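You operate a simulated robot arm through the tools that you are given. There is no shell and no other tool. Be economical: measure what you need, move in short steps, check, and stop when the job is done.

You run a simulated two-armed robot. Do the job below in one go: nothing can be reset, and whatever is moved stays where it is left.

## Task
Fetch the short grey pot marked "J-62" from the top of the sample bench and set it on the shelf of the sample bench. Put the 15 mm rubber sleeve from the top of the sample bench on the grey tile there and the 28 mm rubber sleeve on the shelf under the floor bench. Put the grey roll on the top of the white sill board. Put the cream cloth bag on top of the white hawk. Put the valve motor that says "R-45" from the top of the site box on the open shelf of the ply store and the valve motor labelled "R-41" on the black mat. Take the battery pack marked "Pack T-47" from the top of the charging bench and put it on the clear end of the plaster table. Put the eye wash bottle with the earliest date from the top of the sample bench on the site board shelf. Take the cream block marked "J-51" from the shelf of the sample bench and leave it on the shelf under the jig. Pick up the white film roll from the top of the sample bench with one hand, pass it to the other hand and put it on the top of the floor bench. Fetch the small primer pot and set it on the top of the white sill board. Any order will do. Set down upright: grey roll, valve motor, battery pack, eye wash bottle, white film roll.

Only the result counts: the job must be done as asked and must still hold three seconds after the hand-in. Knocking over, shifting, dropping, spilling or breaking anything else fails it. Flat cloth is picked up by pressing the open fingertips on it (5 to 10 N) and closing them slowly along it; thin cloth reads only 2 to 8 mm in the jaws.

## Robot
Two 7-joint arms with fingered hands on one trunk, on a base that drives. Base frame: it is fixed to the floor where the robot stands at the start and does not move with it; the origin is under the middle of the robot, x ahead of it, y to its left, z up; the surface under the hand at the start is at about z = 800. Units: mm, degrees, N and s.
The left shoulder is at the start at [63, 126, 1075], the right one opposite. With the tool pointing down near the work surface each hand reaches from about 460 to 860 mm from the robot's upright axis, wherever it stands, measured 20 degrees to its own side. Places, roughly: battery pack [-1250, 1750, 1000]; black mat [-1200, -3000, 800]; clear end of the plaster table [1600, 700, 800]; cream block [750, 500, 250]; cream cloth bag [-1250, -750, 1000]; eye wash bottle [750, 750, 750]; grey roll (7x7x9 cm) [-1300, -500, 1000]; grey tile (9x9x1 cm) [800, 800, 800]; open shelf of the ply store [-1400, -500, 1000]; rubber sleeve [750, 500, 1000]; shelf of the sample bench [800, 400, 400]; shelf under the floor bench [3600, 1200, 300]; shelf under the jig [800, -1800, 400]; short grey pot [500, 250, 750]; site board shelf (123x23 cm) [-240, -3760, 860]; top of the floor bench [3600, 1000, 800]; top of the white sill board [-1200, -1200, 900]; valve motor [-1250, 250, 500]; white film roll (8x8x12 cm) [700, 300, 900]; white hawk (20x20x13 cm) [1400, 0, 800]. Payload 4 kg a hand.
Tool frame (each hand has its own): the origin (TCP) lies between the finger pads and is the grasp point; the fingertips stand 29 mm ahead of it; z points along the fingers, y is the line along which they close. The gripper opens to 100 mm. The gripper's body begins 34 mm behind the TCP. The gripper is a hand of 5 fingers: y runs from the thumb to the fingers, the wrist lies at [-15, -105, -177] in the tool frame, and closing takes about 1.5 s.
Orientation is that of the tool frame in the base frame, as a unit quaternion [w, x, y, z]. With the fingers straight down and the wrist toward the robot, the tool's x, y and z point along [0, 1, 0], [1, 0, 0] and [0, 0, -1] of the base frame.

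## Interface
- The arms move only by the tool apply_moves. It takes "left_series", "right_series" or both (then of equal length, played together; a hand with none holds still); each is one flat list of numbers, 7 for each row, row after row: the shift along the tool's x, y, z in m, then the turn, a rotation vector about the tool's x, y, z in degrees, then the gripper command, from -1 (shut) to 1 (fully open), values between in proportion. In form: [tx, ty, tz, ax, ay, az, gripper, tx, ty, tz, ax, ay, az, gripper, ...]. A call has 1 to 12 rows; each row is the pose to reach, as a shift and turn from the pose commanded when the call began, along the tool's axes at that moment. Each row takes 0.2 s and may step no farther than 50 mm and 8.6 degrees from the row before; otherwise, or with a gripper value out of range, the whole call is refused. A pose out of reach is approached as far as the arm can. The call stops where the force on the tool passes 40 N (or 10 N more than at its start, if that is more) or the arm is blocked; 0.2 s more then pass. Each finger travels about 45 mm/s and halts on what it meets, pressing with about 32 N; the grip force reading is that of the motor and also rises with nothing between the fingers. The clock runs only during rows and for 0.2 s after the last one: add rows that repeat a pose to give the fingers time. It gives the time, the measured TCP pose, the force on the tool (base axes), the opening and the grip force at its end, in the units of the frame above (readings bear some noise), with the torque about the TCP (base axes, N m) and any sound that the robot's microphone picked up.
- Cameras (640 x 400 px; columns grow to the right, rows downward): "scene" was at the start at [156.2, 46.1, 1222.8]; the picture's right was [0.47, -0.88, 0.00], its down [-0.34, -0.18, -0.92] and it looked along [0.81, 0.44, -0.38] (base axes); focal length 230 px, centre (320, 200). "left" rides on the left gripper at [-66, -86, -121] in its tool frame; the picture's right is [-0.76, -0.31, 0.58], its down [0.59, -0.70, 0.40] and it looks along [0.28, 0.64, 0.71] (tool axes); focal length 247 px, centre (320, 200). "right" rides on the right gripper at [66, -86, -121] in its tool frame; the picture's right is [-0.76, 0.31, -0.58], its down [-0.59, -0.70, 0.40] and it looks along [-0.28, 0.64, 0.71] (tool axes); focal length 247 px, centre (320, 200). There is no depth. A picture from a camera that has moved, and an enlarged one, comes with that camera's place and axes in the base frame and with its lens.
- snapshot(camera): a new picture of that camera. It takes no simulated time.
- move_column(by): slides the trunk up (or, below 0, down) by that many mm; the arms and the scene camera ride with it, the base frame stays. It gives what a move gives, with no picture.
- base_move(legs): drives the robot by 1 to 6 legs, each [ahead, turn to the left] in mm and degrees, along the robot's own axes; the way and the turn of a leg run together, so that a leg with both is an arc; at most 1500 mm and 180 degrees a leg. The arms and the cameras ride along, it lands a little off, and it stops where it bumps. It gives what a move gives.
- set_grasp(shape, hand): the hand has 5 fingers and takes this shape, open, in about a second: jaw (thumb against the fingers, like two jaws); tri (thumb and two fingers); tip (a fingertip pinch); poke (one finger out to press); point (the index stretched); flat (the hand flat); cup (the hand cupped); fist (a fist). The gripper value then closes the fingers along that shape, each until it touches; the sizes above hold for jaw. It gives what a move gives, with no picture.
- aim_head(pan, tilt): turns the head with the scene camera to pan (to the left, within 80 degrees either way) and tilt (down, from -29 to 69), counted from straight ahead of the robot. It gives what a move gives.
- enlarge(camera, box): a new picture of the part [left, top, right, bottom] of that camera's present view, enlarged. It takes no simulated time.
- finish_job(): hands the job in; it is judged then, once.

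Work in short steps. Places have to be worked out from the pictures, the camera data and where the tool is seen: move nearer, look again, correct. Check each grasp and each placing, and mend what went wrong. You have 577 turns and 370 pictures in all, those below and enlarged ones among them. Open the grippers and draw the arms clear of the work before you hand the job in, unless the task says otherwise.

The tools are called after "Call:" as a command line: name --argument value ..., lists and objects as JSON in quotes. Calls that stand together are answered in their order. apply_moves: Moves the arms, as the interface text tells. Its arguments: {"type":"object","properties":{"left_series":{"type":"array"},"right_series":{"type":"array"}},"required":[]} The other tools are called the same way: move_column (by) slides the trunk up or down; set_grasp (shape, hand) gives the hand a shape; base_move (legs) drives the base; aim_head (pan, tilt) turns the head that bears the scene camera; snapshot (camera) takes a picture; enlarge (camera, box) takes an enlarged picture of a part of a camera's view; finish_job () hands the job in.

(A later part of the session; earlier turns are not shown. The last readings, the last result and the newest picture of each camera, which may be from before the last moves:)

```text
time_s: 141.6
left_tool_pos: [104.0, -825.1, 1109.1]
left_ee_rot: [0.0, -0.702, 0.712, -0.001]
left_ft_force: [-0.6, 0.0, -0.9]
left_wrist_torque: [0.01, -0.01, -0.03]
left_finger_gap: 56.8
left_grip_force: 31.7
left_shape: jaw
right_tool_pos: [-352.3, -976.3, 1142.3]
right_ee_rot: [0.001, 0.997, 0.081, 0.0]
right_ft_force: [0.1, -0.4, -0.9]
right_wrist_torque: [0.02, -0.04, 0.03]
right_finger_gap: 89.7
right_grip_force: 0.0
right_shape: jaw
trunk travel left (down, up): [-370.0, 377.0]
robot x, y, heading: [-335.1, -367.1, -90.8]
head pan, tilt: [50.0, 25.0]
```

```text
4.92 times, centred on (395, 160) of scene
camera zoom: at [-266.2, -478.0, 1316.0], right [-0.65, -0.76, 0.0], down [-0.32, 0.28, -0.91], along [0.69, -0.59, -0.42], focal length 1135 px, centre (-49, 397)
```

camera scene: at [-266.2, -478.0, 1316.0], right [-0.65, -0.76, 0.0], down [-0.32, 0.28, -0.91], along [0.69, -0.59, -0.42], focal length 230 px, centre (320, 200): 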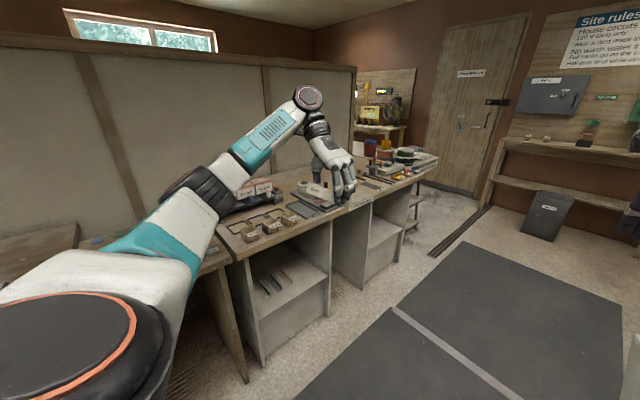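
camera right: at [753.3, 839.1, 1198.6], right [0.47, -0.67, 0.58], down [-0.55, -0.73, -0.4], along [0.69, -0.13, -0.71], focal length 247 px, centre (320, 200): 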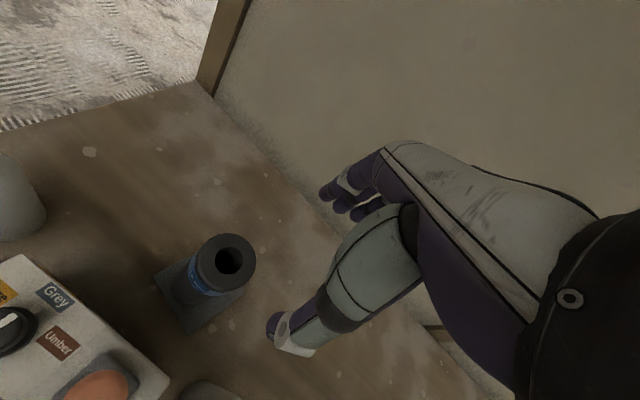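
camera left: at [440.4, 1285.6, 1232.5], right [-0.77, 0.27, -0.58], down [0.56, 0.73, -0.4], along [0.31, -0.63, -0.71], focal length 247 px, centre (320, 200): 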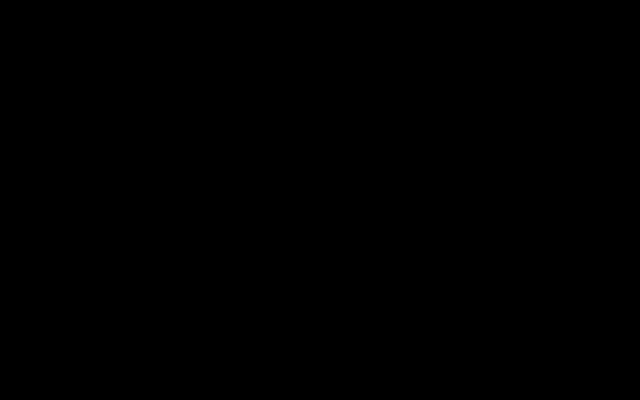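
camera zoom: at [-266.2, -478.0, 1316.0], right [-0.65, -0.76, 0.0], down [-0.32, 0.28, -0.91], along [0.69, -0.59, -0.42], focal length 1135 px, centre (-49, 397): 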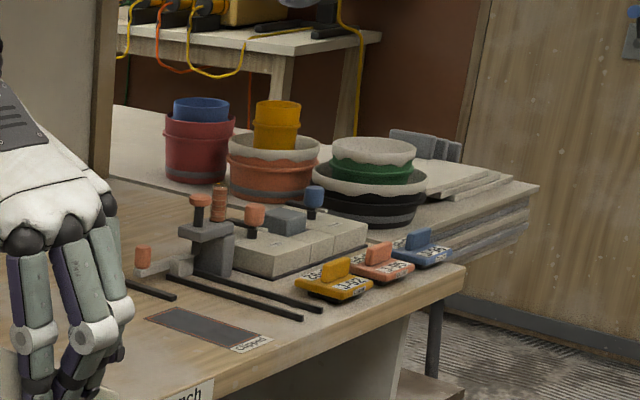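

The second compartment (y −1556…−2000, shelf z≈305) is under the jig. Drive to face it.

Call:
base_move --legs '[[1000, 0], [570, 0], [0, 91]]'

Call:
aim_head --pan 5 --tilt 30

Call:
snapshot --camera "scene"

```text
time_s: 153.9
left_tool_pos: [94.6, -1512.7, 1110.6]
left_ee_rot: [0.0, 1.0, 0.021, 0.0]
left_ft_force: [-0.6, -0.1, -1.3]
left_wrist_torque: [0.01, 0.01, 0.02]
left_finger_gap: 56.7
left_grip_force: 31.7
left_shape: jaw
right_tool_pos: [272.8, -1958.4, 1143.3]
right_ee_rot: [0.001, 0.625, 0.78, 0.0]
right_ft_force: [0.0, 0.2, 0.4]
right_wrist_torque: [0.0, 0.02, -0.02]
right_finger_gap: 89.9
right_grip_force: 0.1
right_shape: jaw
trunk travel left (down, up): [-370.0, 377.0]
robot x, y, heading: [-341.1, -1973.1, 2.2]
head pan, tilt: [50.0, 25.0]
```

```text
time_s: 155.0
left_tool_pos: [96.0, -1512.0, 1109.7]
left_ee_rot: [0.0, 1.0, 0.021, 0.001]
left_ft_force: [0.0, -0.3, -1.7]
left_wrist_torque: [-0.01, -0.03, -0.02]
left_finger_gap: 56.5
left_grip_force: 32.1
left_shape: jaw
right_tool_pos: [272.5, -1958.7, 1142.7]
right_ee_rot: [0.001, 0.625, 0.78, 0.001]
right_ft_force: [-0.4, 0.3, 0.2]
right_wrist_torque: [0.02, 0.0, -0.02]
right_finger_gap: 89.9
right_grip_force: 0.1
right_shape: jaw
trunk travel left (down, up): [-370.0, 377.0]
robot x, y, heading: [-337.3, -1976.4, 2.8]
head pan, tilt: [5.0, 30.0]
```

```text
283 pictures are left
camera scene: at [-197.9, -1957.0, 1308.0], right [0.13, -0.99, 0.0], down [-0.5, -0.07, -0.87], along [0.86, 0.11, -0.5], focal length 230 px, centre (320, 200)
```

scene: 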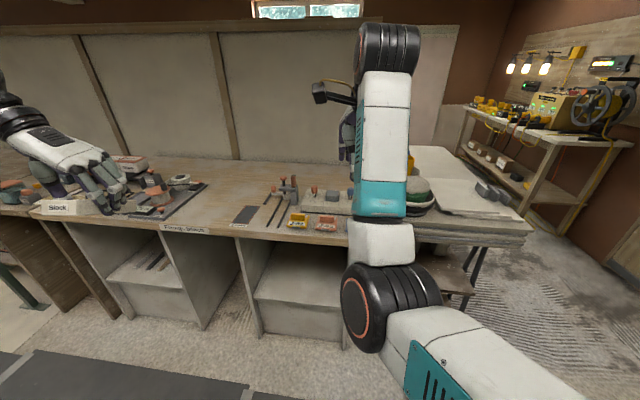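

Call:
enlarge --camera "scene" --box '[130, 160, 370, 310]'

```text
2.67 times, centred on (250, 235) of scene
camera zoom: at [-197.9, -1957.0, 1308.0], right [0.13, -0.99, 0.0], down [-0.5, -0.07, -0.87], along [0.86, 0.11, -0.5], focal length 615 px, centre (507, 107)
```

zoom: 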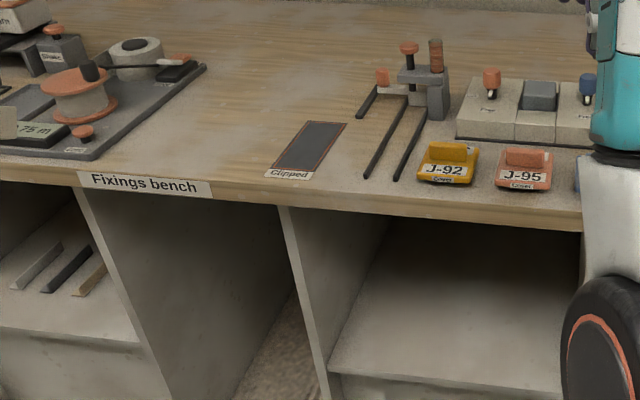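

Right compartment is under the clamp jig, shelf z≈315. Lower the trunk.

Call:
move_column --by -370

Call:
apply_moves --left_series '[0.02, 0.04, 0.0, 0, 5, 0, -1, 0.045, 0.08, 0.0, 0, 10, 0, -1, 0.07, 0.12, 0.02, 0, 15, 0, -1, 0.09, 0.16, 0.04, 0, 20, 0, -1, 0.11, 0.19, 0.07, 0, 25, 0, -1, 0.13, 0.22, 0.1, 0, 30, 0, -1, 0.14, 0.23, 0.14, 0, 30, 0, -1, 0.14, 0.24, 0.18, 0, 30, 0, -1, 0.14, 0.25, 0.22, 0, 30, 0, -1, 0.14, 0.25, 0.26, 0, 30, 0, -1, 0.14, 0.25, 0.3, 0, 30, 0, -1]'

Call:
snapshot --camera "scene"

Call:
snapshot --camera "left"

```text
time_s: 158.6
left_tool_pos: [94.3, -1512.2, 740.6]
left_ee_rot: [-0.002, 1.0, 0.022, 0.002]
left_ft_force: [-0.2, -0.3, -1.0]
left_wrist_torque: [-0.02, 0.03, -0.02]
left_finger_gap: 56.6
left_grip_force: 31.4
left_shape: jaw
right_tool_pos: [330.5, -1955.5, 539.9]
right_ee_rot: [-0.153, 0.612, 0.764, -0.134]
right_ft_force: [0.3, 0.3, -0.5]
right_wrist_torque: [0.02, 0.0, -0.01]
right_finger_gap: 89.7
right_grip_force: 0.0
right_shape: jaw
trunk travel left (down, up): [0.0, 747.0]
robot x, y, heading: [-339.6, -1974.0, 2.7]
head pan, tilt: [5.0, 30.0]
```

```text
refused: row 3 steps farther than a row can; nothing moved
```

```text
281 pictures are left
camera scene: at [-57.5, -1951.1, 920.8], right [0.13, -0.99, 0.0], down [-0.5, -0.07, -0.87], along [0.86, 0.11, -0.5], focal length 230 px, centre (320, 200)
```

scene: 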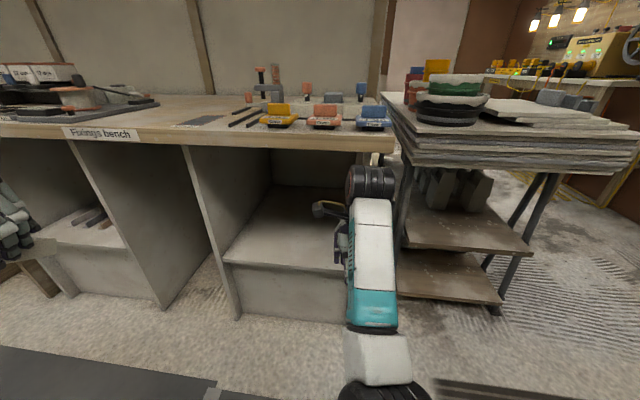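

```text
280 pictures are left
camera left: at [25.5, -1429.7, 862.3], right [-0.77, 0.28, -0.58], down [0.56, 0.73, -0.4], along [0.31, -0.63, -0.71], focal length 247 px, centre (320, 200)
```

left: 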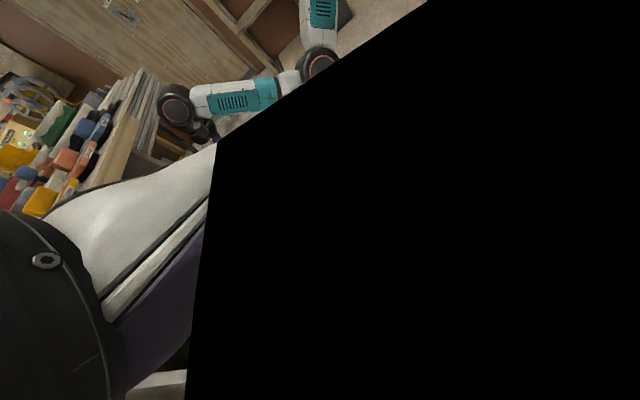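

Move the right hand back out of the way, and the left hand to a pre-insert pose with the 30° tilt.

Call:
apply_moves --left_series '[0.015, 0.026, 0.029, 0, 3, 0, -1, 0.03, 0.052, 0.058, 0, 6, 0, -1, 0.045, 0.078, 0.087, 0, 9, 0, -1, 0.06, 0.104, 0.116, 0, 12, 0, -1, 0.075, 0.13, 0.145, 0, 15, 0, -1, 0.09, 0.156, 0.174, 0, 18, 0, -1, 0.104, 0.182, 0.203, 0, 21, 0, -1, 0.119, 0.208, 0.232, 0, 24, 0, -1, 0.134, 0.234, 0.261, 0, 27, 0, -1, 0.149, 0.26, 0.29, 0, 30, 0, -1, 0.164, 0.286, 0.32, 0, 30, 0, -1]' --right_series '[-0.012, -0.045, 0, 0, 0, 0, 0.8, -0.025, -0.09, 0, 0, 0, 0, 0.8, -0.037, -0.135, 0, 0, 0, 0, 0.8, -0.05, -0.18, 0, 0, 0, 0, 0.8, -0.065, -0.22, 0, 0, 0, 0, 0.8, -0.065, -0.22, 0, 0, 0, 0, 0.8, -0.065, -0.22, 0, 0, 0, 0, 0.8, -0.065, -0.22, 0, 0, 0, 0, 0.8, -0.065, -0.22, 0, 0, 0, 0, 0.8, -0.065, -0.22, 0, 0, 0, 0, 0.8, -0.065, -0.22, 0, 0, 0, 0, 0.8]'

Call:
snapshot --camera "scene"

Call:
snapshot --camera "left"

```text
time_s: 161.0
left_tool_pos: [270.9, -1790.3, 419.9]
left_ee_rot: [-0.006, 0.965, 0.02, 0.26]
left_ft_force: [0.6, 0.8, -0.8]
left_wrist_torque: [0.02, 0.05, -0.01]
left_finger_gap: 56.7
left_grip_force: 32.1
left_shape: jaw
right_tool_pos: [222.1, -2033.0, 462.4]
right_ee_rot: [-0.153, 0.612, 0.764, -0.133]
right_ft_force: [-0.1, 0.0, 1.1]
right_wrist_torque: [-0.01, -0.03, -0.04]
right_finger_gap: 89.9
right_grip_force: 0.0
right_shape: jaw
right hand out of reach, approached as far as the arm can: row 1, 2, 3, 4, 5, 6, 7, 8, 9, 10, 11
trunk travel left (down, up): [0.0, 747.0]
robot x, y, heading: [-340.3, -1973.9, 2.6]
head pan, tilt: [5.0, 30.0]
```

```text
279 pictures are left
camera scene: at [-57.4, -1951.0, 920.7], right [0.13, -0.99, 0.0], down [-0.5, -0.07, -0.87], along [0.86, 0.11, -0.5], focal length 230 px, centre (320, 200)
```

scene: 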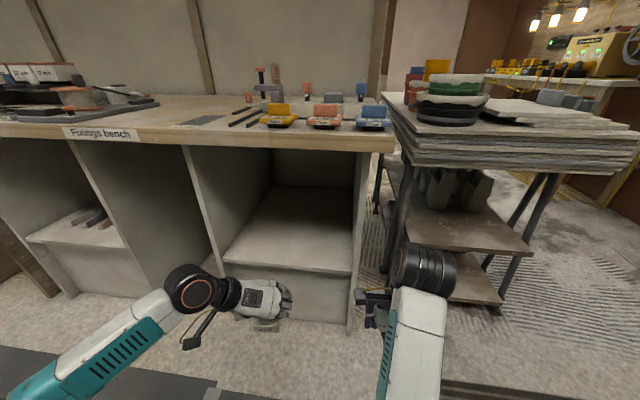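

```text
278 pictures are left
camera left: at [149.4, -1709.4, 492.2], right [-0.38, 0.29, -0.88], down [0.68, 0.73, -0.05], along [0.63, -0.62, -0.47], focal length 247 px, centre (320, 200)
```

left: 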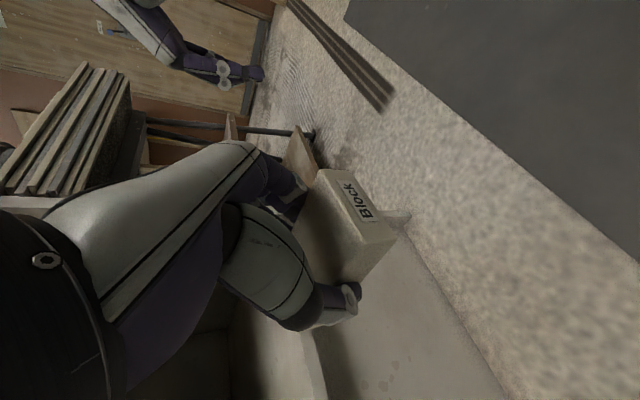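

Shelf z≈338. Extend the left arm 150 mm, then drive 150 mm so the right hand stays clear.

Call:
apply_moves --left_series '[0.03, 0, 0.0, 0, 0, 0, -1, 0.065, 0, 0.02, 0, 0, 0, -1, 0.1, 0.003, 0.04, 0, 0, 0, -1, 0.14, 0.005, 0.058, 0, 0, 0, -1]'

Call:
base_move --legs '[[150, 0]]'

Call:
snapshot --camera "scene"

Call:
snapshot --camera "left"

```text
time_s: 162.0
left_tool_pos: [421.8, -1792.0, 436.8]
left_ee_rot: [-0.005, 0.966, 0.021, 0.259]
left_ft_force: [1.0, 0.0, -1.8]
left_wrist_torque: [-0.02, -0.02, 0.04]
left_finger_gap: 56.4
left_grip_force: 31.8
left_shape: jaw
right_tool_pos: [222.6, -2034.1, 463.1]
right_ee_rot: [-0.152, 0.612, 0.764, -0.134]
right_ft_force: [-0.1, 0.2, 0.1]
right_wrist_torque: [-0.01, -0.04, 0.0]
right_finger_gap: 89.9
right_grip_force: 0.1
right_shape: jaw
trunk travel left (down, up): [0.0, 747.0]
robot x, y, heading: [-335.5, -1975.6, 2.6]
head pan, tilt: [5.0, 30.0]
```

```text
time_s: 163.3
left_tool_pos: [570.9, -1785.3, 436.9]
left_ee_rot: [-0.006, 0.966, 0.019, 0.259]
left_ft_force: [0.3, 0.4, -1.0]
left_wrist_torque: [-0.01, 0.03, 0.0]
left_finger_gap: 56.7
left_grip_force: 31.7
left_shape: jaw
right_tool_pos: [371.7, -2028.2, 462.0]
right_ee_rot: [-0.152, 0.613, 0.764, -0.134]
right_ft_force: [-0.8, 0.6, 0.0]
right_wrist_torque: [0.02, -0.02, 0.03]
right_finger_gap: 89.8
right_grip_force: 0.1
right_shape: jaw
trunk travel left (down, up): [0.0, 747.0]
robot x, y, heading: [-190.8, -1968.7, 2.5]
head pan, tilt: [5.0, 30.0]
```

```text
277 pictures are left
camera scene: at [92.2, -1944.8, 920.6], right [0.13, -0.99, 0.0], down [-0.5, -0.07, -0.87], along [0.86, 0.11, -0.5], focal length 230 px, centre (320, 200)
```

scene: 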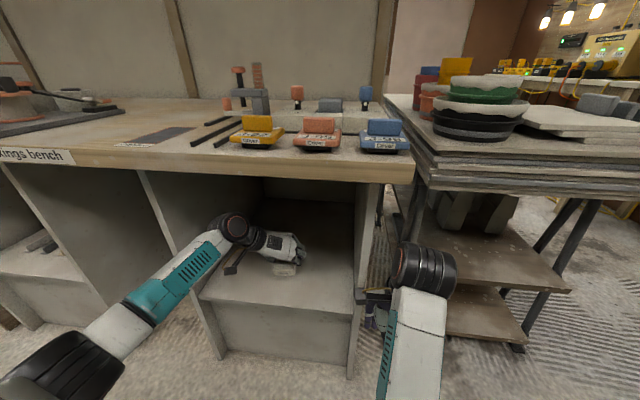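

```text
276 pictures are left
camera left: at [449.9, -1705.1, 509.8], right [-0.38, 0.29, -0.88], down [0.68, 0.73, -0.05], along [0.63, -0.62, -0.48], focal length 247 px, centre (320, 200)
```

left: 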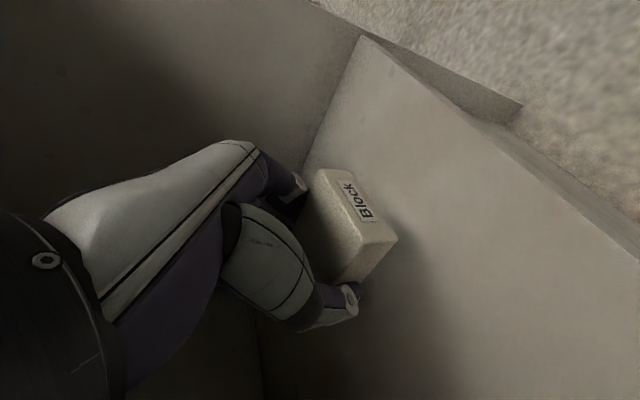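

Block is over the shelf. Lower in steps.

Call:
apply_moves --left_series '[-0.012, 0, 0.022, 0, 0, 0, -1, -0.022, 0, 0.039, 0, 0, 0, -1, -0.026, 0, 0.045, 0, 0, 0, -1]'

Call:
apply_moves --left_series '[-0.002, 0, 0.0035, 0, 0, 0, -1, -0.004, 0, 0.007, 0, 0, 0, -1, -0.005, 0, 0.0087, 0, 0, 0, -1, -0.005, 0, 0.0087, 0, 0, 0, -1]'

Call:
snapshot --camera "left"

```text
time_s: 164.1
left_tool_pos: [571.4, -1785.4, 383.7]
left_ee_rot: [-0.007, 0.965, 0.02, 0.26]
left_ft_force: [0.2, 0.2, -1.7]
left_wrist_torque: [0.03, 0.01, 0.01]
left_finger_gap: 56.5
left_grip_force: 32.2
left_shape: jaw
right_tool_pos: [372.3, -2028.2, 462.0]
right_ee_rot: [-0.153, 0.613, 0.764, -0.133]
right_ft_force: [-0.2, -0.1, 0.4]
right_wrist_torque: [-0.02, 0.0, 0.04]
right_finger_gap: 90.1
right_grip_force: 0.0
right_shape: jaw
trunk travel left (down, up): [0.0, 747.0]
robot x, y, heading: [-187.5, -1967.3, 2.3]
head pan, tilt: [5.0, 30.0]
```

```text
time_s: 165.1
left_tool_pos: [571.8, -1786.7, 381.9]
left_ee_rot: [-0.005, 0.964, 0.021, 0.263]
left_ft_force: [-6.7, 1.7, 33.3]
left_wrist_torque: [-0.34, -0.12, 0.01]
left_finger_gap: 57.0
left_grip_force: 31.7
left_shape: jaw
right_tool_pos: [371.0, -2027.0, 465.2]
right_ee_rot: [-0.151, 0.614, 0.764, -0.132]
right_ft_force: [0.1, 0.4, 0.6]
right_wrist_torque: [-0.02, -0.02, 0.02]
right_finger_gap: 89.8
right_grip_force: 0.0
right_shape: jaw
trunk travel left (down, up): [0.0, 747.0]
robot x, y, heading: [-190.8, -1963.9, 2.6]
head pan, tilt: [5.0, 30.0]
```

```text
275 pictures are left
camera left: at [450.2, -1705.2, 452.8], right [-0.37, 0.29, -0.88], down [0.68, 0.73, -0.05], along [0.63, -0.62, -0.47], focal length 247 px, centre (320, 200)
```

left: 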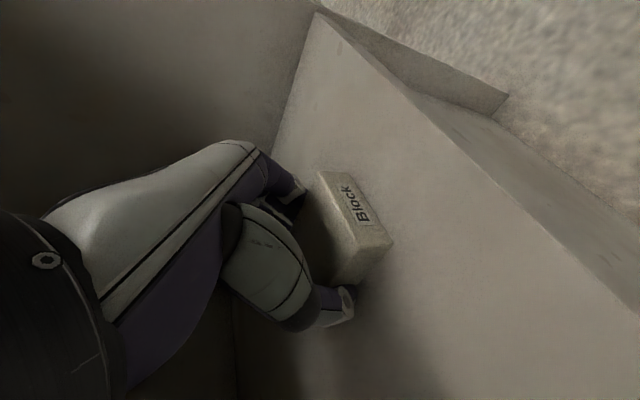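

Contact. Relax the pressure and open, then lift away.

Call:
apply_moves --left_series '[0.003, 0, -0.006, 0, 0, 0, -1, 0.003, 0, -0.006, 0, 0, 0, -0.6, 0.003, 0, -0.006, 0, 0, 0, -0.2, 0.003, 0, -0.006, 0, 0, 0, 0.2, 0.003, 0, -0.006, 0, 0, 0, 0.6, 0.003, 0, -0.006, 0, 0, 0, 0.8, 0.003, 0, -0.006, 0, 0, 0, 0.8, 0.02, 0, -0.035, 0, 0, 0, 0.8, 0.035, 0, -0.07, 0, 0, 0, 0.8]'

Call:
snapshot --camera "left"

```text
time_s: 167.1
left_tool_pos: [567.2, -1786.1, 455.0]
left_ee_rot: [-0.005, 0.966, 0.02, 0.258]
left_ft_force: [1.0, -0.2, 0.1]
left_wrist_torque: [0.02, -0.04, 0.03]
left_finger_gap: 89.6
left_grip_force: 0.0
left_shape: jaw
right_tool_pos: [373.2, -2026.9, 462.7]
right_ee_rot: [-0.153, 0.613, 0.764, -0.133]
right_ft_force: [0.5, 0.6, -0.8]
right_wrist_torque: [-0.01, 0.0, 0.02]
right_finger_gap: 90.0
right_grip_force: 0.2
right_shape: jaw
trunk travel left (down, up): [0.0, 747.0]
robot x, y, heading: [-188.7, -1963.4, 2.6]
head pan, tilt: [5.0, 30.0]
```

```text
274 pictures are left
camera left: at [446.2, -1705.6, 527.7], right [-0.38, 0.29, -0.88], down [0.68, 0.73, -0.05], along [0.63, -0.62, -0.48], focal length 247 px, centre (320, 200)
```

left: 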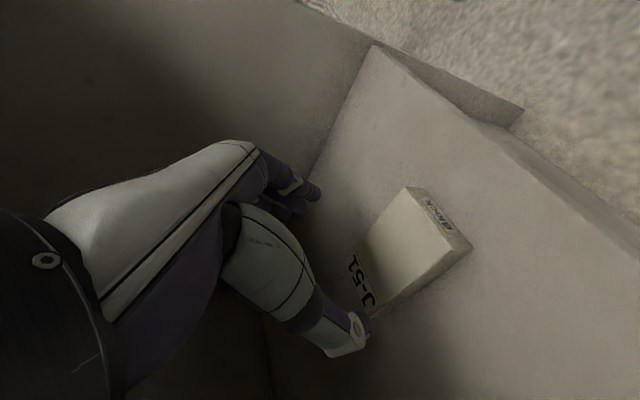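

Block J-51 is on the jig shelf. Back out, raise the trunk, and retract the left hand.

Call:
base_move --legs '[[-270, 0]]'

Call:
move_column --by 480

Call:
apply_moves --left_series '[-0.04, 0, -0.02, 0, -5, 0, 0.8, -0.08, 0, -0.04, 0, -10, 0, 0.8, -0.12, 0, -0.06, 0, -15, 0, 0.8, -0.16, 0, -0.085, 0, -20, 0, 0.8, -0.2, 0, -0.11, 0, -25, 0, 0.8, -0.24, 0, -0.135, 0, -30, 0, 0.8]'

```text
time_s: 169.0
left_tool_pos: [300.1, -1801.0, 456.1]
left_ee_rot: [-0.006, 0.966, 0.018, 0.259]
left_ft_force: [-0.5, -0.6, 1.0]
left_wrist_torque: [-0.02, 0.0, -0.02]
left_finger_gap: 89.7
left_grip_force: 0.0
left_shape: jaw
right_tool_pos: [102.5, -2042.1, 463.0]
right_ee_rot: [-0.153, 0.614, 0.763, -0.133]
right_ft_force: [0.3, -0.1, -0.5]
right_wrist_torque: [-0.01, -0.01, 0.0]
right_finger_gap: 90.0
right_grip_force: 0.1
right_shape: jaw
trunk travel left (down, up): [0.0, 747.0]
robot x, y, heading: [-459.0, -1976.3, 2.0]
head pan, tilt: [5.0, 30.0]
```

```text
refused: 480 is not a number from -400 to 400
```

```text
time_s: 170.4
left_tool_pos: [24.9, -1815.3, 450.0]
left_ee_rot: [-0.001, 1.0, 0.018, 0.0]
left_ft_force: [-0.2, -1.0, 0.1]
left_wrist_torque: [0.0, -0.01, 0.01]
left_finger_gap: 89.7
left_grip_force: 0.2
left_shape: jaw
right_tool_pos: [104.3, -2041.1, 462.7]
right_ee_rot: [-0.153, 0.614, 0.763, -0.133]
right_ft_force: [0.5, 0.1, 0.0]
right_wrist_torque: [-0.02, 0.03, 0.0]
right_finger_gap: 89.9
right_grip_force: 0.0
right_shape: jaw
trunk travel left (down, up): [0.0, 747.0]
robot x, y, heading: [-455.7, -1974.3, 2.5]
head pan, tilt: [5.0, 30.0]
```

Call:
move_column --by 400

Call:
move_column --by 100

Call:
base_move --legs '[[80, 0], [0, 87.5], [1440, 0], [0, 90]]'

Call:
aim_head --pan 0 --tilt 20

Call:
snapshot --camera "scene"

```text
time_s: 174.3
left_tool_pos: [24.6, -1811.0, 851.8]
left_ee_rot: [0.0, 1.0, 0.019, 0.0]
left_ft_force: [-0.2, 0.5, 0.4]
left_wrist_torque: [0.02, 0.0, -0.04]
left_finger_gap: 89.8
left_grip_force: 0.0
left_shape: jaw
right_tool_pos: [103.5, -2042.0, 862.7]
right_ee_rot: [-0.153, 0.615, 0.762, -0.133]
right_ft_force: [0.0, -1.0, 0.4]
right_wrist_torque: [-0.04, 0.0, 0.01]
right_finger_gap: 90.0
right_grip_force: 0.0
right_shape: jaw
trunk travel left (down, up): [-400.0, 347.0]
robot x, y, heading: [-457.4, -1978.4, 2.3]
head pan, tilt: [5.0, 30.0]
```

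```text
time_s: 175.6
left_tool_pos: [24.8, -1811.0, 951.2]
left_ee_rot: [0.0, 1.0, 0.017, 0.0]
left_ft_force: [-0.4, -0.7, -0.8]
left_wrist_torque: [0.02, 0.0, -0.03]
left_finger_gap: 89.6
left_grip_force: 0.1
left_shape: jaw
right_tool_pos: [102.6, -2040.7, 962.0]
right_ee_rot: [-0.152, 0.614, 0.763, -0.134]
right_ft_force: [-0.1, -0.6, 0.0]
right_wrist_torque: [-0.03, 0.0, 0.01]
right_finger_gap: 89.9
right_grip_force: 0.0
right_shape: jaw
trunk travel left (down, up): [-500.0, 247.0]
robot x, y, heading: [-455.8, -1972.6, 2.2]
head pan, tilt: [5.0, 30.0]
```

```text
time_s: 191.2
left_tool_pos: [-912.3, -765.0, 951.4]
left_ee_rot: [-0.001, -0.052, 0.999, 0.0]
left_ft_force: [0.0, -0.5, -0.3]
left_wrist_torque: [0.03, -0.01, -0.01]
left_finger_gap: 89.6
left_grip_force: 0.1
left_shape: jaw
right_tool_pos: [-1006.5, -540.3, 962.8]
right_ee_rot: [-0.138, 0.783, -0.588, 0.148]
right_ft_force: [0.5, 0.1, 0.6]
right_wrist_torque: [0.01, -0.01, -0.01]
right_finger_gap: 89.8
right_grip_force: 0.0
right_shape: jaw
trunk travel left (down, up): [-500.0, 247.0]
robot x, y, heading: [-442.9, -563.0, -173.8]
head pan, tilt: [5.0, 30.0]
```

```text
time_s: 191.9
left_tool_pos: [-912.3, -765.0, 951.7]
left_ee_rot: [0.0, -0.052, 0.999, 0.0]
left_ft_force: [0.5, 0.4, 0.8]
left_wrist_torque: [0.0, 0.04, 0.02]
left_finger_gap: 89.6
left_grip_force: 0.1
left_shape: jaw
right_tool_pos: [-1005.5, -540.6, 961.7]
right_ee_rot: [-0.139, 0.783, -0.587, 0.148]
right_ft_force: [0.4, 0.0, -0.1]
right_wrist_torque: [0.03, 0.03, 0.01]
right_finger_gap: 89.9
right_grip_force: 0.1
right_shape: jaw
trunk travel left (down, up): [-500.0, 247.0]
robot x, y, heading: [-445.2, -563.3, -173.9]
head pan, tilt: [0.0, 20.0]
```

```text
273 pictures are left
camera scene: at [-573.2, -576.0, 1455.6], right [-0.11, 0.99, 0.0], down [0.34, 0.04, -0.94], along [-0.93, -0.1, -0.34], focal length 230 px, centre (320, 200)
```

scene: 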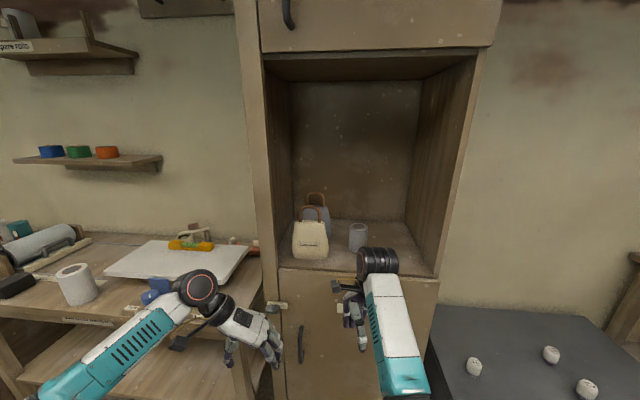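

Grey roll ≈(-1322,-521), top z≈1089, shelf z≈1000; cream bag ≈(-1271,-682). Raise and level the right hand.

Call:
apply_moves --right_series '[0.003, -0.017, -0.04, -4.6, 0.7, 0, 0.8, 0.006, -0.034, -0.08, -9.2, 1.5, 0, 0.8, 0.009, -0.052, -0.12, -13.8, 2.2, 0, 0.8, 0.012, -0.069, -0.161, -18.4, 3, 0, 0.9, 0.015, -0.086, -0.201, -23, 3.7, 0, 1]'

Call:
snapshot --camera "right"

```text
time_s: 193.1
left_tool_pos: [-913.0, -763.5, 951.8]
left_ee_rot: [-0.001, -0.053, 0.999, 0.0]
left_ft_force: [0.1, 0.9, -0.2]
left_wrist_torque: [0.0, 0.0, -0.01]
left_finger_gap: 89.6
left_grip_force: 0.1
left_shape: jaw
right_tool_pos: [-1006.9, -538.7, 1181.6]
right_ee_rot: [0.041, 0.79, -0.609, 0.052]
right_ft_force: [0.2, -1.1, 0.2]
right_wrist_torque: [0.03, 0.0, -0.03]
right_finger_gap: 99.9
right_grip_force: 0.1
right_shape: jaw
trunk travel left (down, up): [-500.0, 247.0]
robot x, y, heading: [-443.1, -564.1, -173.9]
head pan, tilt: [0.0, 20.0]
```

```text
272 pictures are left
camera right: at [-911.4, -564.4, 1310.4], right [-0.51, 0.72, 0.47], down [0.55, 0.69, -0.47], along [-0.67, 0.02, -0.74], focal length 247 px, centre (320, 200)
```

right: 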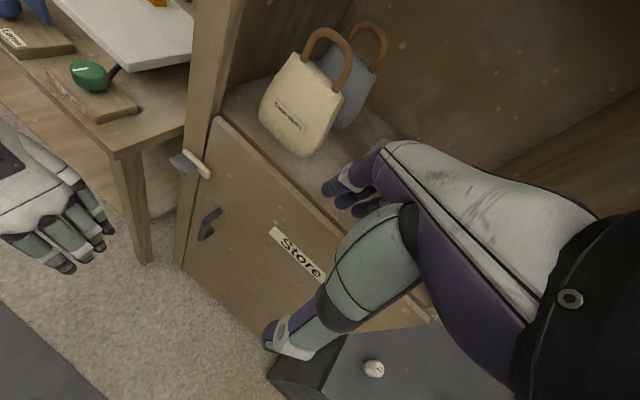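

Level the residual tilt and drive 150 mm closer.

Call:
apply_moves --right_series '[-0.005, 0, 0, 0, -3.8, 0, 1, -0.015, 0, -0.01, 0, -7.6, 0, 1]'

Call:
base_move --legs '[[150, 0]]'

Call:
snapshot --camera "right"

Call:
snapshot --camera "scene"

```text
time_s: 193.7
left_tool_pos: [-911.8, -764.6, 953.0]
left_ee_rot: [0.0, -0.052, 0.999, 0.0]
left_ft_force: [0.0, 0.0, -0.6]
left_wrist_torque: [-0.01, -0.02, 0.01]
left_finger_gap: 89.8
left_grip_force: 0.0
left_shape: jaw
right_tool_pos: [-1013.7, -522.6, 1189.5]
right_ee_rot: [0.0, 0.792, -0.611, 0.0]
right_ft_force: [0.3, 0.4, 0.1]
right_wrist_torque: [-0.02, -0.02, 0.0]
right_finger_gap: 99.9
right_grip_force: 0.0
right_shape: jaw
trunk travel left (down, up): [-500.0, 247.0]
robot x, y, heading: [-441.3, -563.8, -173.8]
head pan, tilt: [0.0, 20.0]
```

```text
time_s: 195.0
left_tool_pos: [-1061.7, -781.6, 951.2]
left_ee_rot: [0.001, -0.052, 0.999, 0.0]
left_ft_force: [0.2, 0.2, 0.0]
left_wrist_torque: [0.05, -0.05, 0.01]
left_finger_gap: 89.9
left_grip_force: 0.0
left_shape: jaw
right_tool_pos: [-1162.0, -541.5, 1188.5]
right_ee_rot: [-0.001, 0.792, -0.61, 0.001]
right_ft_force: [-0.5, -1.5, -0.2]
right_wrist_torque: [0.0, -0.04, -0.01]
right_finger_gap: 99.8
right_grip_force: 0.0
right_shape: jaw
trunk travel left (down, up): [-500.0, 247.0]
robot x, y, heading: [-591.0, -579.5, -173.7]
head pan, tilt: [0.0, 20.0]
```

```text
271 pictures are left
camera right: at [-1063.5, -582.2, 1309.5], right [-0.49, 0.65, 0.58], down [0.53, 0.75, -0.4], along [-0.69, 0.11, -0.71], focal length 247 px, centre (320, 200)
```

right: 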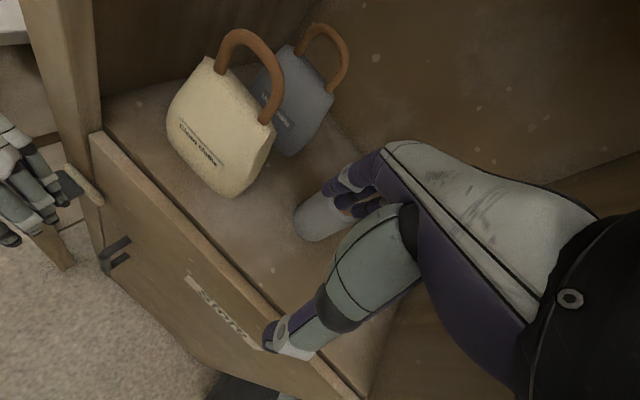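

```text
270 pictures are left
camera scene: at [-723.8, -592.7, 1455.5], right [-0.11, 0.99, 0.0], down [0.34, 0.04, -0.94], along [-0.93, -0.1, -0.34], focal length 230 px, centre (320, 200)
```

scene: 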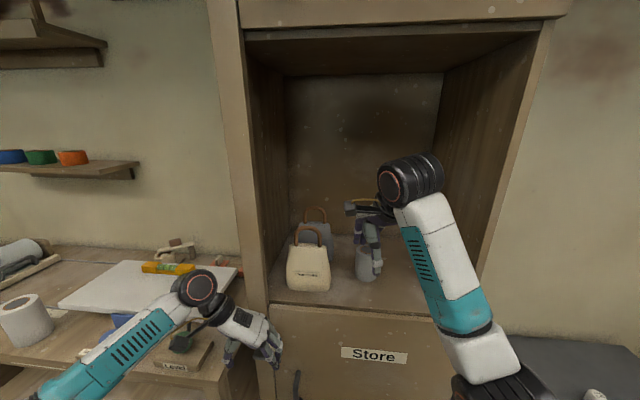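

Move above the roll.

Call:
apply_moves --right_series '[-0.016, 0.038, 0, 0, 0, 0, 1, -0.031, 0.076, 0, 0, 0, 0, 1, -0.047, 0.114, 0, 0, 0, 0, 1, -0.063, 0.152, 0, 0, 0, 0, 1]'

Call:
snapshot --camera "right"

Call:
enlarge --camera "scene" --box '[270, 180, 460, 300]'

```text
time_s: 196.0
left_tool_pos: [-1062.0, -782.1, 950.3]
left_ee_rot: [0.0, -0.053, 0.999, -0.001]
left_ft_force: [0.8, 0.3, 0.1]
left_wrist_torque: [0.01, -0.02, 0.03]
left_finger_gap: 89.7
left_grip_force: 0.1
left_shape: jaw
right_tool_pos: [-1327.1, -520.4, 1189.0]
right_ee_rot: [-0.001, 0.793, -0.61, 0.0]
right_ft_force: [0.2, 0.3, 0.9]
right_wrist_torque: [0.0, -0.02, 0.0]
right_finger_gap: 99.7
right_grip_force: 0.0
right_shape: jaw
trunk travel left (down, up): [-500.0, 247.0]
robot x, y, heading: [-590.8, -578.8, -173.6]
head pan, tilt: [0.0, 20.0]
```

```text
269 pictures are left
camera right: at [-1227.2, -561.9, 1309.7], right [-0.49, 0.65, 0.58], down [0.53, 0.75, -0.4], along [-0.69, 0.11, -0.71], focal length 247 px, centre (320, 200)
```

right: 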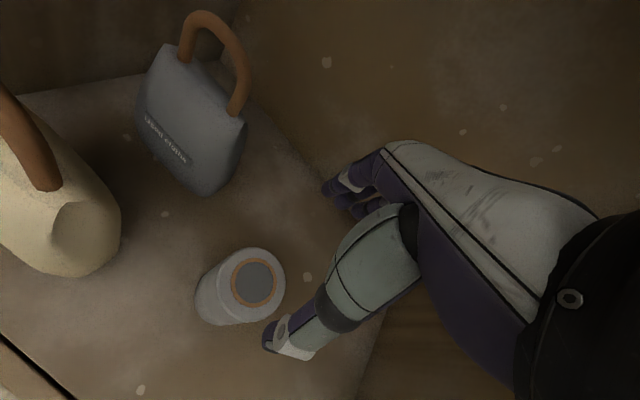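

```text
3.33 times, centred on (365, 240) of scene
camera zoom: at [-722.3, -592.8, 1455.6], right [-0.11, 0.99, 0.0], down [0.34, 0.04, -0.94], along [-0.93, -0.1, -0.34], focal length 768 px, centre (170, 67)
```

zoom: 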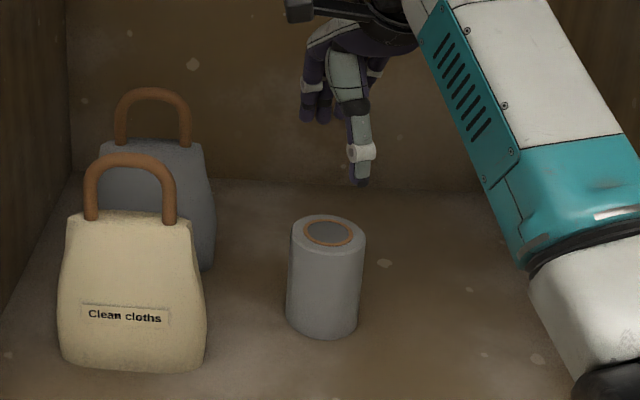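

Roll centre (-1310,-520), top 1093. Descend to z≈1066.

Call:
apply_moves --right_series '[0.002, -0.008, 0.035, 0, 0, 0, 1, 0.004, -0.016, 0.075, 0, 0, 0, 1, 0.004, -0.016, 0.105, 0, 0, 0, 1, 0.004, -0.016, 0.121, 0, 0, 0, 1]'

Call:
snapshot --camera "right"

```text
time_s: 197.0
left_tool_pos: [-1060.6, -781.5, 951.6]
left_ee_rot: [-0.001, -0.054, 0.999, 0.0]
left_ft_force: [0.5, 1.1, 0.7]
left_wrist_torque: [0.0, -0.01, 0.02]
left_finger_gap: 89.6
left_grip_force: 0.0
left_shape: jaw
right_tool_pos: [-1308.4, -519.4, 1068.6]
right_ee_rot: [-0.002, 0.792, -0.61, 0.0]
right_ft_force: [-0.4, -0.4, 1.5]
right_wrist_torque: [-0.05, 0.02, 0.0]
right_finger_gap: 100.1
right_grip_force: 0.0
right_shape: jaw
trunk travel left (down, up): [-500.0, 247.0]
robot x, y, heading: [-591.4, -580.8, -173.8]
head pan, tilt: [0.0, 20.0]
```

```text
267 pictures are left
camera right: at [-1209.1, -559.0, 1189.0], right [-0.49, 0.65, 0.58], down [0.53, 0.75, -0.4], along [-0.69, 0.11, -0.71], focal length 247 px, centre (320, 200)
```

right: 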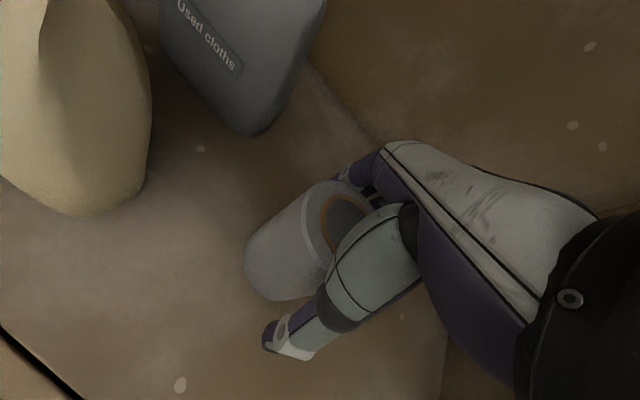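

Straddling. Close and lift.

Call:
apply_moves --right_series '[0, 0, 0, 0, 0, 0, 0.7, 0, 0, 0, 0, 0, 0, 0.4, 0, 0, 0, 0, 0, 0, 0, 0, 0, 0, 0, 0, 0, -0.5, 0, 0, 0, 0, 0, 0, -1, 0, 0, 0, 0, 0, 0, -1, 0, 0, 0, 0, 0, 0, -1]'

Call:
apply_moves --right_series '[0, 0, -0.02, 0, 0, 0, -1, 0, 0, -0.05, 0, 0, 0, -1, 0, 0, -0.09, 0, 0, 0, -1]'

Call:
snapshot --camera "right"

```text
time_s: 198.6
left_tool_pos: [-1060.4, -780.4, 951.0]
left_ee_rot: [-0.001, -0.053, 0.999, 0.0]
left_ft_force: [-0.1, -0.4, -0.6]
left_wrist_torque: [-0.02, 0.0, 0.01]
left_finger_gap: 89.7
left_grip_force: 0.0
left_shape: jaw
right_tool_pos: [-1307.9, -517.1, 1068.5]
right_ee_rot: [-0.001, 0.792, -0.61, 0.0]
right_ft_force: [0.5, 0.2, 2.6]
right_wrist_torque: [0.09, -0.14, -0.01]
right_finger_gap: 61.3
right_grip_force: 31.9
right_shape: jaw
trunk travel left (down, up): [-500.0, 247.0]
robot x, y, heading: [-591.8, -579.5, -173.7]
head pan, tilt: [0.0, 20.0]
```

```text
time_s: 199.4
left_tool_pos: [-1059.9, -781.7, 953.0]
left_ee_rot: [0.0, -0.054, 0.999, 0.0]
left_ft_force: [-0.2, 0.7, 0.5]
left_wrist_torque: [0.01, -0.02, 0.01]
left_finger_gap: 89.9
left_grip_force: 0.0
left_shape: jaw
right_tool_pos: [-1307.0, -518.5, 1159.8]
right_ee_rot: [-0.001, 0.792, -0.611, 0.0]
right_ft_force: [-0.3, -0.1, -0.9]
right_wrist_torque: [0.03, 0.02, -0.01]
right_finger_gap: 61.1
right_grip_force: 31.8
right_shape: jaw
trunk travel left (down, up): [-500.0, 247.0]
robot x, y, heading: [-590.7, -579.7, -173.5]
head pan, tilt: [0.0, 20.0]
```

```text
266 pictures are left
camera right: at [-1208.2, -559.5, 1280.9], right [-0.49, 0.65, 0.58], down [0.53, 0.75, -0.4], along [-0.69, 0.11, -0.71], focal length 247 px, centre (320, 200)
```

right: 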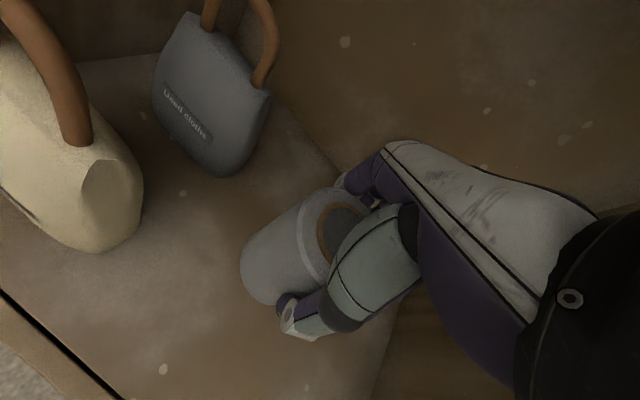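

Roll held. Back out and drive in front of the sill board.

Call:
base_move --legs '[[-250, 0], [0, 84], [660, 0], [0, -90]]'

Call:
aim_head --pan 0 --tilt 30

Call:
snapshot --camera "scene"

```text
time_s: 212.3
left_tool_pos: [-822.7, -1364.6, 952.9]
left_ee_rot: [-0.001, 0.012, 1.0, 0.0]
left_ft_force: [-0.1, 0.0, -0.1]
left_wrist_torque: [-0.02, 0.0, 0.01]
left_finger_gap: 89.4
left_grip_force: 0.0
left_shape: jaw
right_tool_pos: [-1034.9, -1069.7, 1159.4]
right_ee_rot: [-0.001, 0.751, -0.66, 0.0]
right_ft_force: [-0.4, 0.6, -1.2]
right_wrist_torque: [0.0, 0.0, 0.0]
right_finger_gap: 61.0
right_grip_force: 32.3
right_shape: jaw
trunk travel left (down, up): [-500.0, 247.0]
robot x, y, heading: [-333.2, -1226.9, 179.0]
head pan, tilt: [0.0, 20.0]
```

```text
time_s: 213.0
left_tool_pos: [-822.9, -1363.7, 951.8]
left_ee_rot: [0.0, 0.012, 1.0, 0.0]
left_ft_force: [0.7, -0.1, 0.0]
left_wrist_torque: [-0.03, 0.01, 0.03]
left_finger_gap: 89.9
left_grip_force: 0.0
left_shape: jaw
right_tool_pos: [-1034.1, -1069.9, 1159.3]
right_ee_rot: [-0.001, 0.751, -0.661, 0.001]
right_ft_force: [0.5, 1.0, -1.7]
right_wrist_torque: [0.02, -0.02, -0.04]
right_finger_gap: 61.1
right_grip_force: 31.9
right_shape: jaw
trunk travel left (down, up): [-500.0, 247.0]
robot x, y, heading: [-334.2, -1229.2, 179.1]
head pan, tilt: [0.0, 30.0]
```

```text
265 pictures are left
camera scene: at [-460.0, -1220.1, 1439.7], right [0.02, 1.0, 0.0], down [0.5, -0.01, -0.87], along [-0.87, 0.02, -0.5], focal length 230 px, centre (320, 200)
```

scene: 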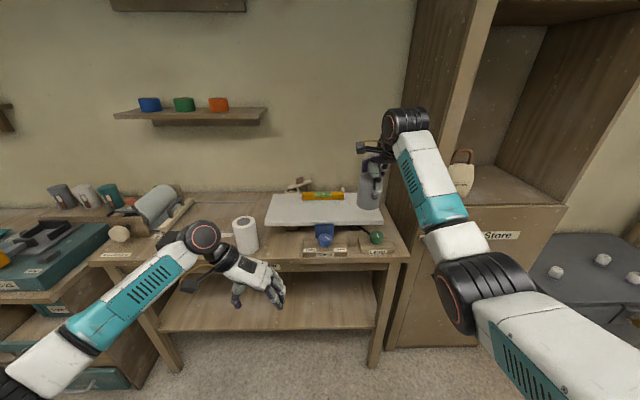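

Call:
enlarge --camera "scene" --box '[210, 160, 430, 290]'

Call:
snapshot --camera "right"

```text
2.91 times, centred on (320, 225) of scene
camera zoom: at [-460.0, -1220.1, 1439.7], right [0.02, 1.0, 0.0], down [0.5, -0.01, -0.87], along [-0.87, 0.02, -0.5], focal length 671 px, centre (320, 127)
```

zoom: 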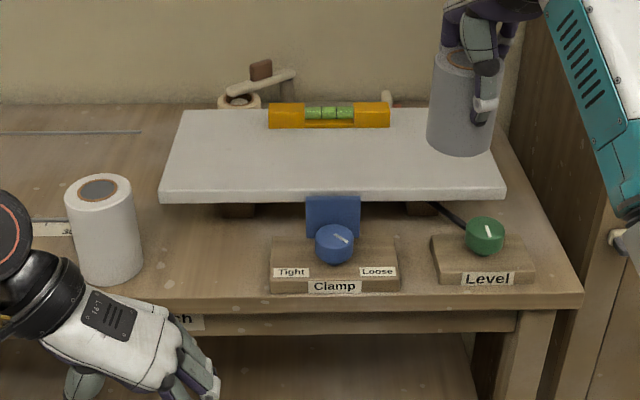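

```text
263 pictures are left
camera right: at [-940.6, -1123.7, 1280.6], right [-0.4, 0.71, 0.58], down [0.62, 0.67, -0.4], along [-0.67, 0.2, -0.71], focal length 247 px, centre (320, 200)
```

right: 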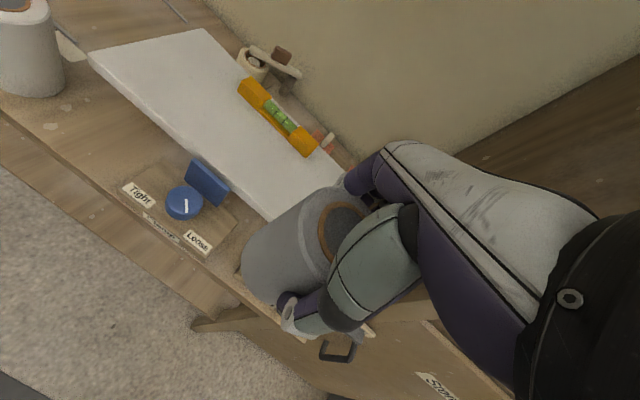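

There's a clamp on the board; check the knob's setting closely.

Call:
enlarge --camera "right" --box '[110, 140, 260, 260]'

Call:
enlarge --camera "scene" --box '[290, 215, 400, 265]'

```text
3.33 times, centred on (185, 200) of right
camera zoom: at [-940.6, -1123.7, 1280.6], right [-0.4, 0.71, 0.58], down [0.62, 0.67, -0.4], along [-0.67, 0.2, -0.71], focal length 823 px, centre (770, 200)
```

zoom: 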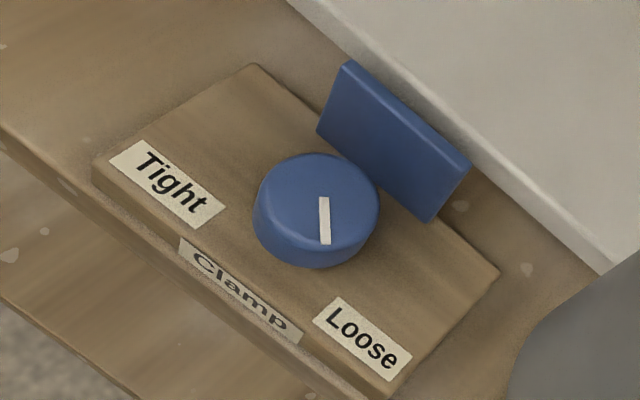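

```text
5.82 times, centred on (345, 240) of scene
camera zoom: at [-460.0, -1220.1, 1439.7], right [0.02, 1.0, 0.0], down [0.5, -0.01, -0.87], along [-0.87, 0.02, -0.5], focal length 1341 px, centre (174, -33)
```

zoom: 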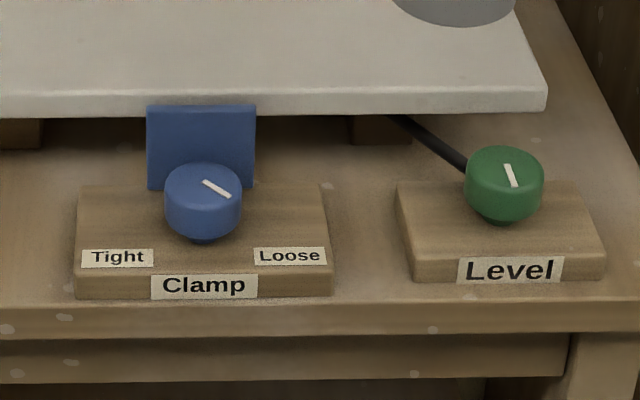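

The board (top z≈955, x −1150…−1360, y −1400…−975) is loosely clamped; I'll place gently between its supports. Raise left hand and drive 150 closer.

Call:
apply_moves --left_series '[0, 0, -0.045, 0, 0, 0, 0.8, 0, 0, -0.09, 0, 0, 0, 0.8, 0, 0, -0.135, 0, 0, 0, 0.8, 0, 0, -0.18, 0, 0, 0, 0.8]'

Call:
base_move --legs '[[140, 0]]'

Call:
snapshot --camera "right"

Call:
snapshot --camera "scene"

```text
time_s: 214.0
left_tool_pos: [-825.1, -1365.4, 1132.4]
left_ee_rot: [0.0, 0.011, 1.0, 0.0]
left_ft_force: [-0.3, 0.4, -0.2]
left_wrist_torque: [-0.02, 0.0, 0.04]
left_finger_gap: 89.7
left_grip_force: 0.2
left_shape: jaw
right_tool_pos: [-1034.1, -1069.8, 1160.2]
right_ee_rot: [-0.001, 0.751, -0.66, -0.001]
right_ft_force: [0.3, -0.1, -1.4]
right_wrist_torque: [0.0, 0.02, 0.0]
right_finger_gap: 60.7
right_grip_force: 32.1
right_shape: jaw
trunk travel left (down, up): [-500.0, 247.0]
robot x, y, heading: [-335.7, -1224.6, 178.8]
head pan, tilt: [0.0, 30.0]
```

```text
time_s: 215.4
left_tool_pos: [-968.8, -1362.2, 1130.6]
left_ee_rot: [0.0, 0.012, 1.0, 0.0]
left_ft_force: [-0.3, -0.5, 0.1]
left_wrist_torque: [0.0, -0.03, 0.0]
left_finger_gap: 89.4
left_grip_force: 0.0
left_shape: jaw
right_tool_pos: [-1175.7, -1065.2, 1159.8]
right_ee_rot: [0.0, 0.75, -0.661, 0.0]
right_ft_force: [0.1, 0.1, -1.9]
right_wrist_torque: [-0.01, 0.0, 0.01]
right_finger_gap: 60.9
right_grip_force: 32.6
right_shape: jaw
trunk travel left (down, up): [-500.0, 247.0]
robot x, y, heading: [-472.4, -1223.0, 178.8]
head pan, tilt: [0.0, 30.0]
```

```text
260 pictures are left
camera right: at [-1083.1, -1119.2, 1280.1], right [-0.4, 0.71, 0.58], down [0.62, 0.67, -0.4], along [-0.67, 0.2, -0.71], focal length 247 px, centre (320, 200)
```

right: 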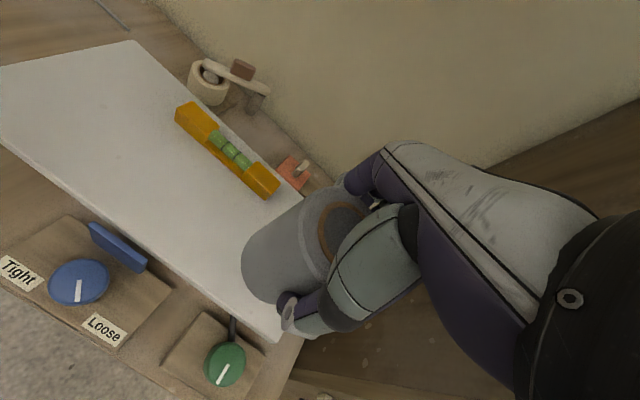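

```text
259 pictures are left
camera scene: at [-602.9, -1216.7, 1439.5], right [0.02, 1.0, 0.0], down [0.5, -0.01, -0.87], along [-0.87, 0.02, -0.5], focal length 230 px, centre (320, 200)
```

scene: 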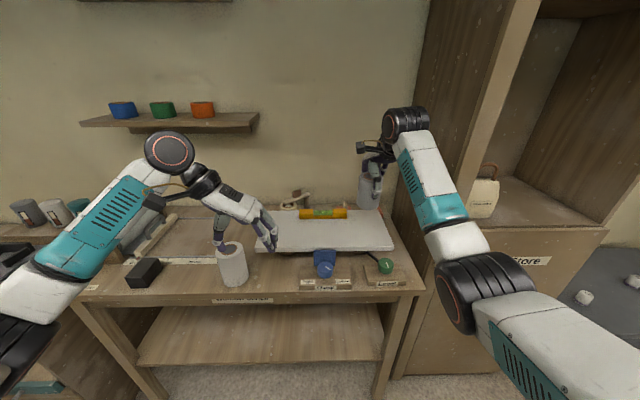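

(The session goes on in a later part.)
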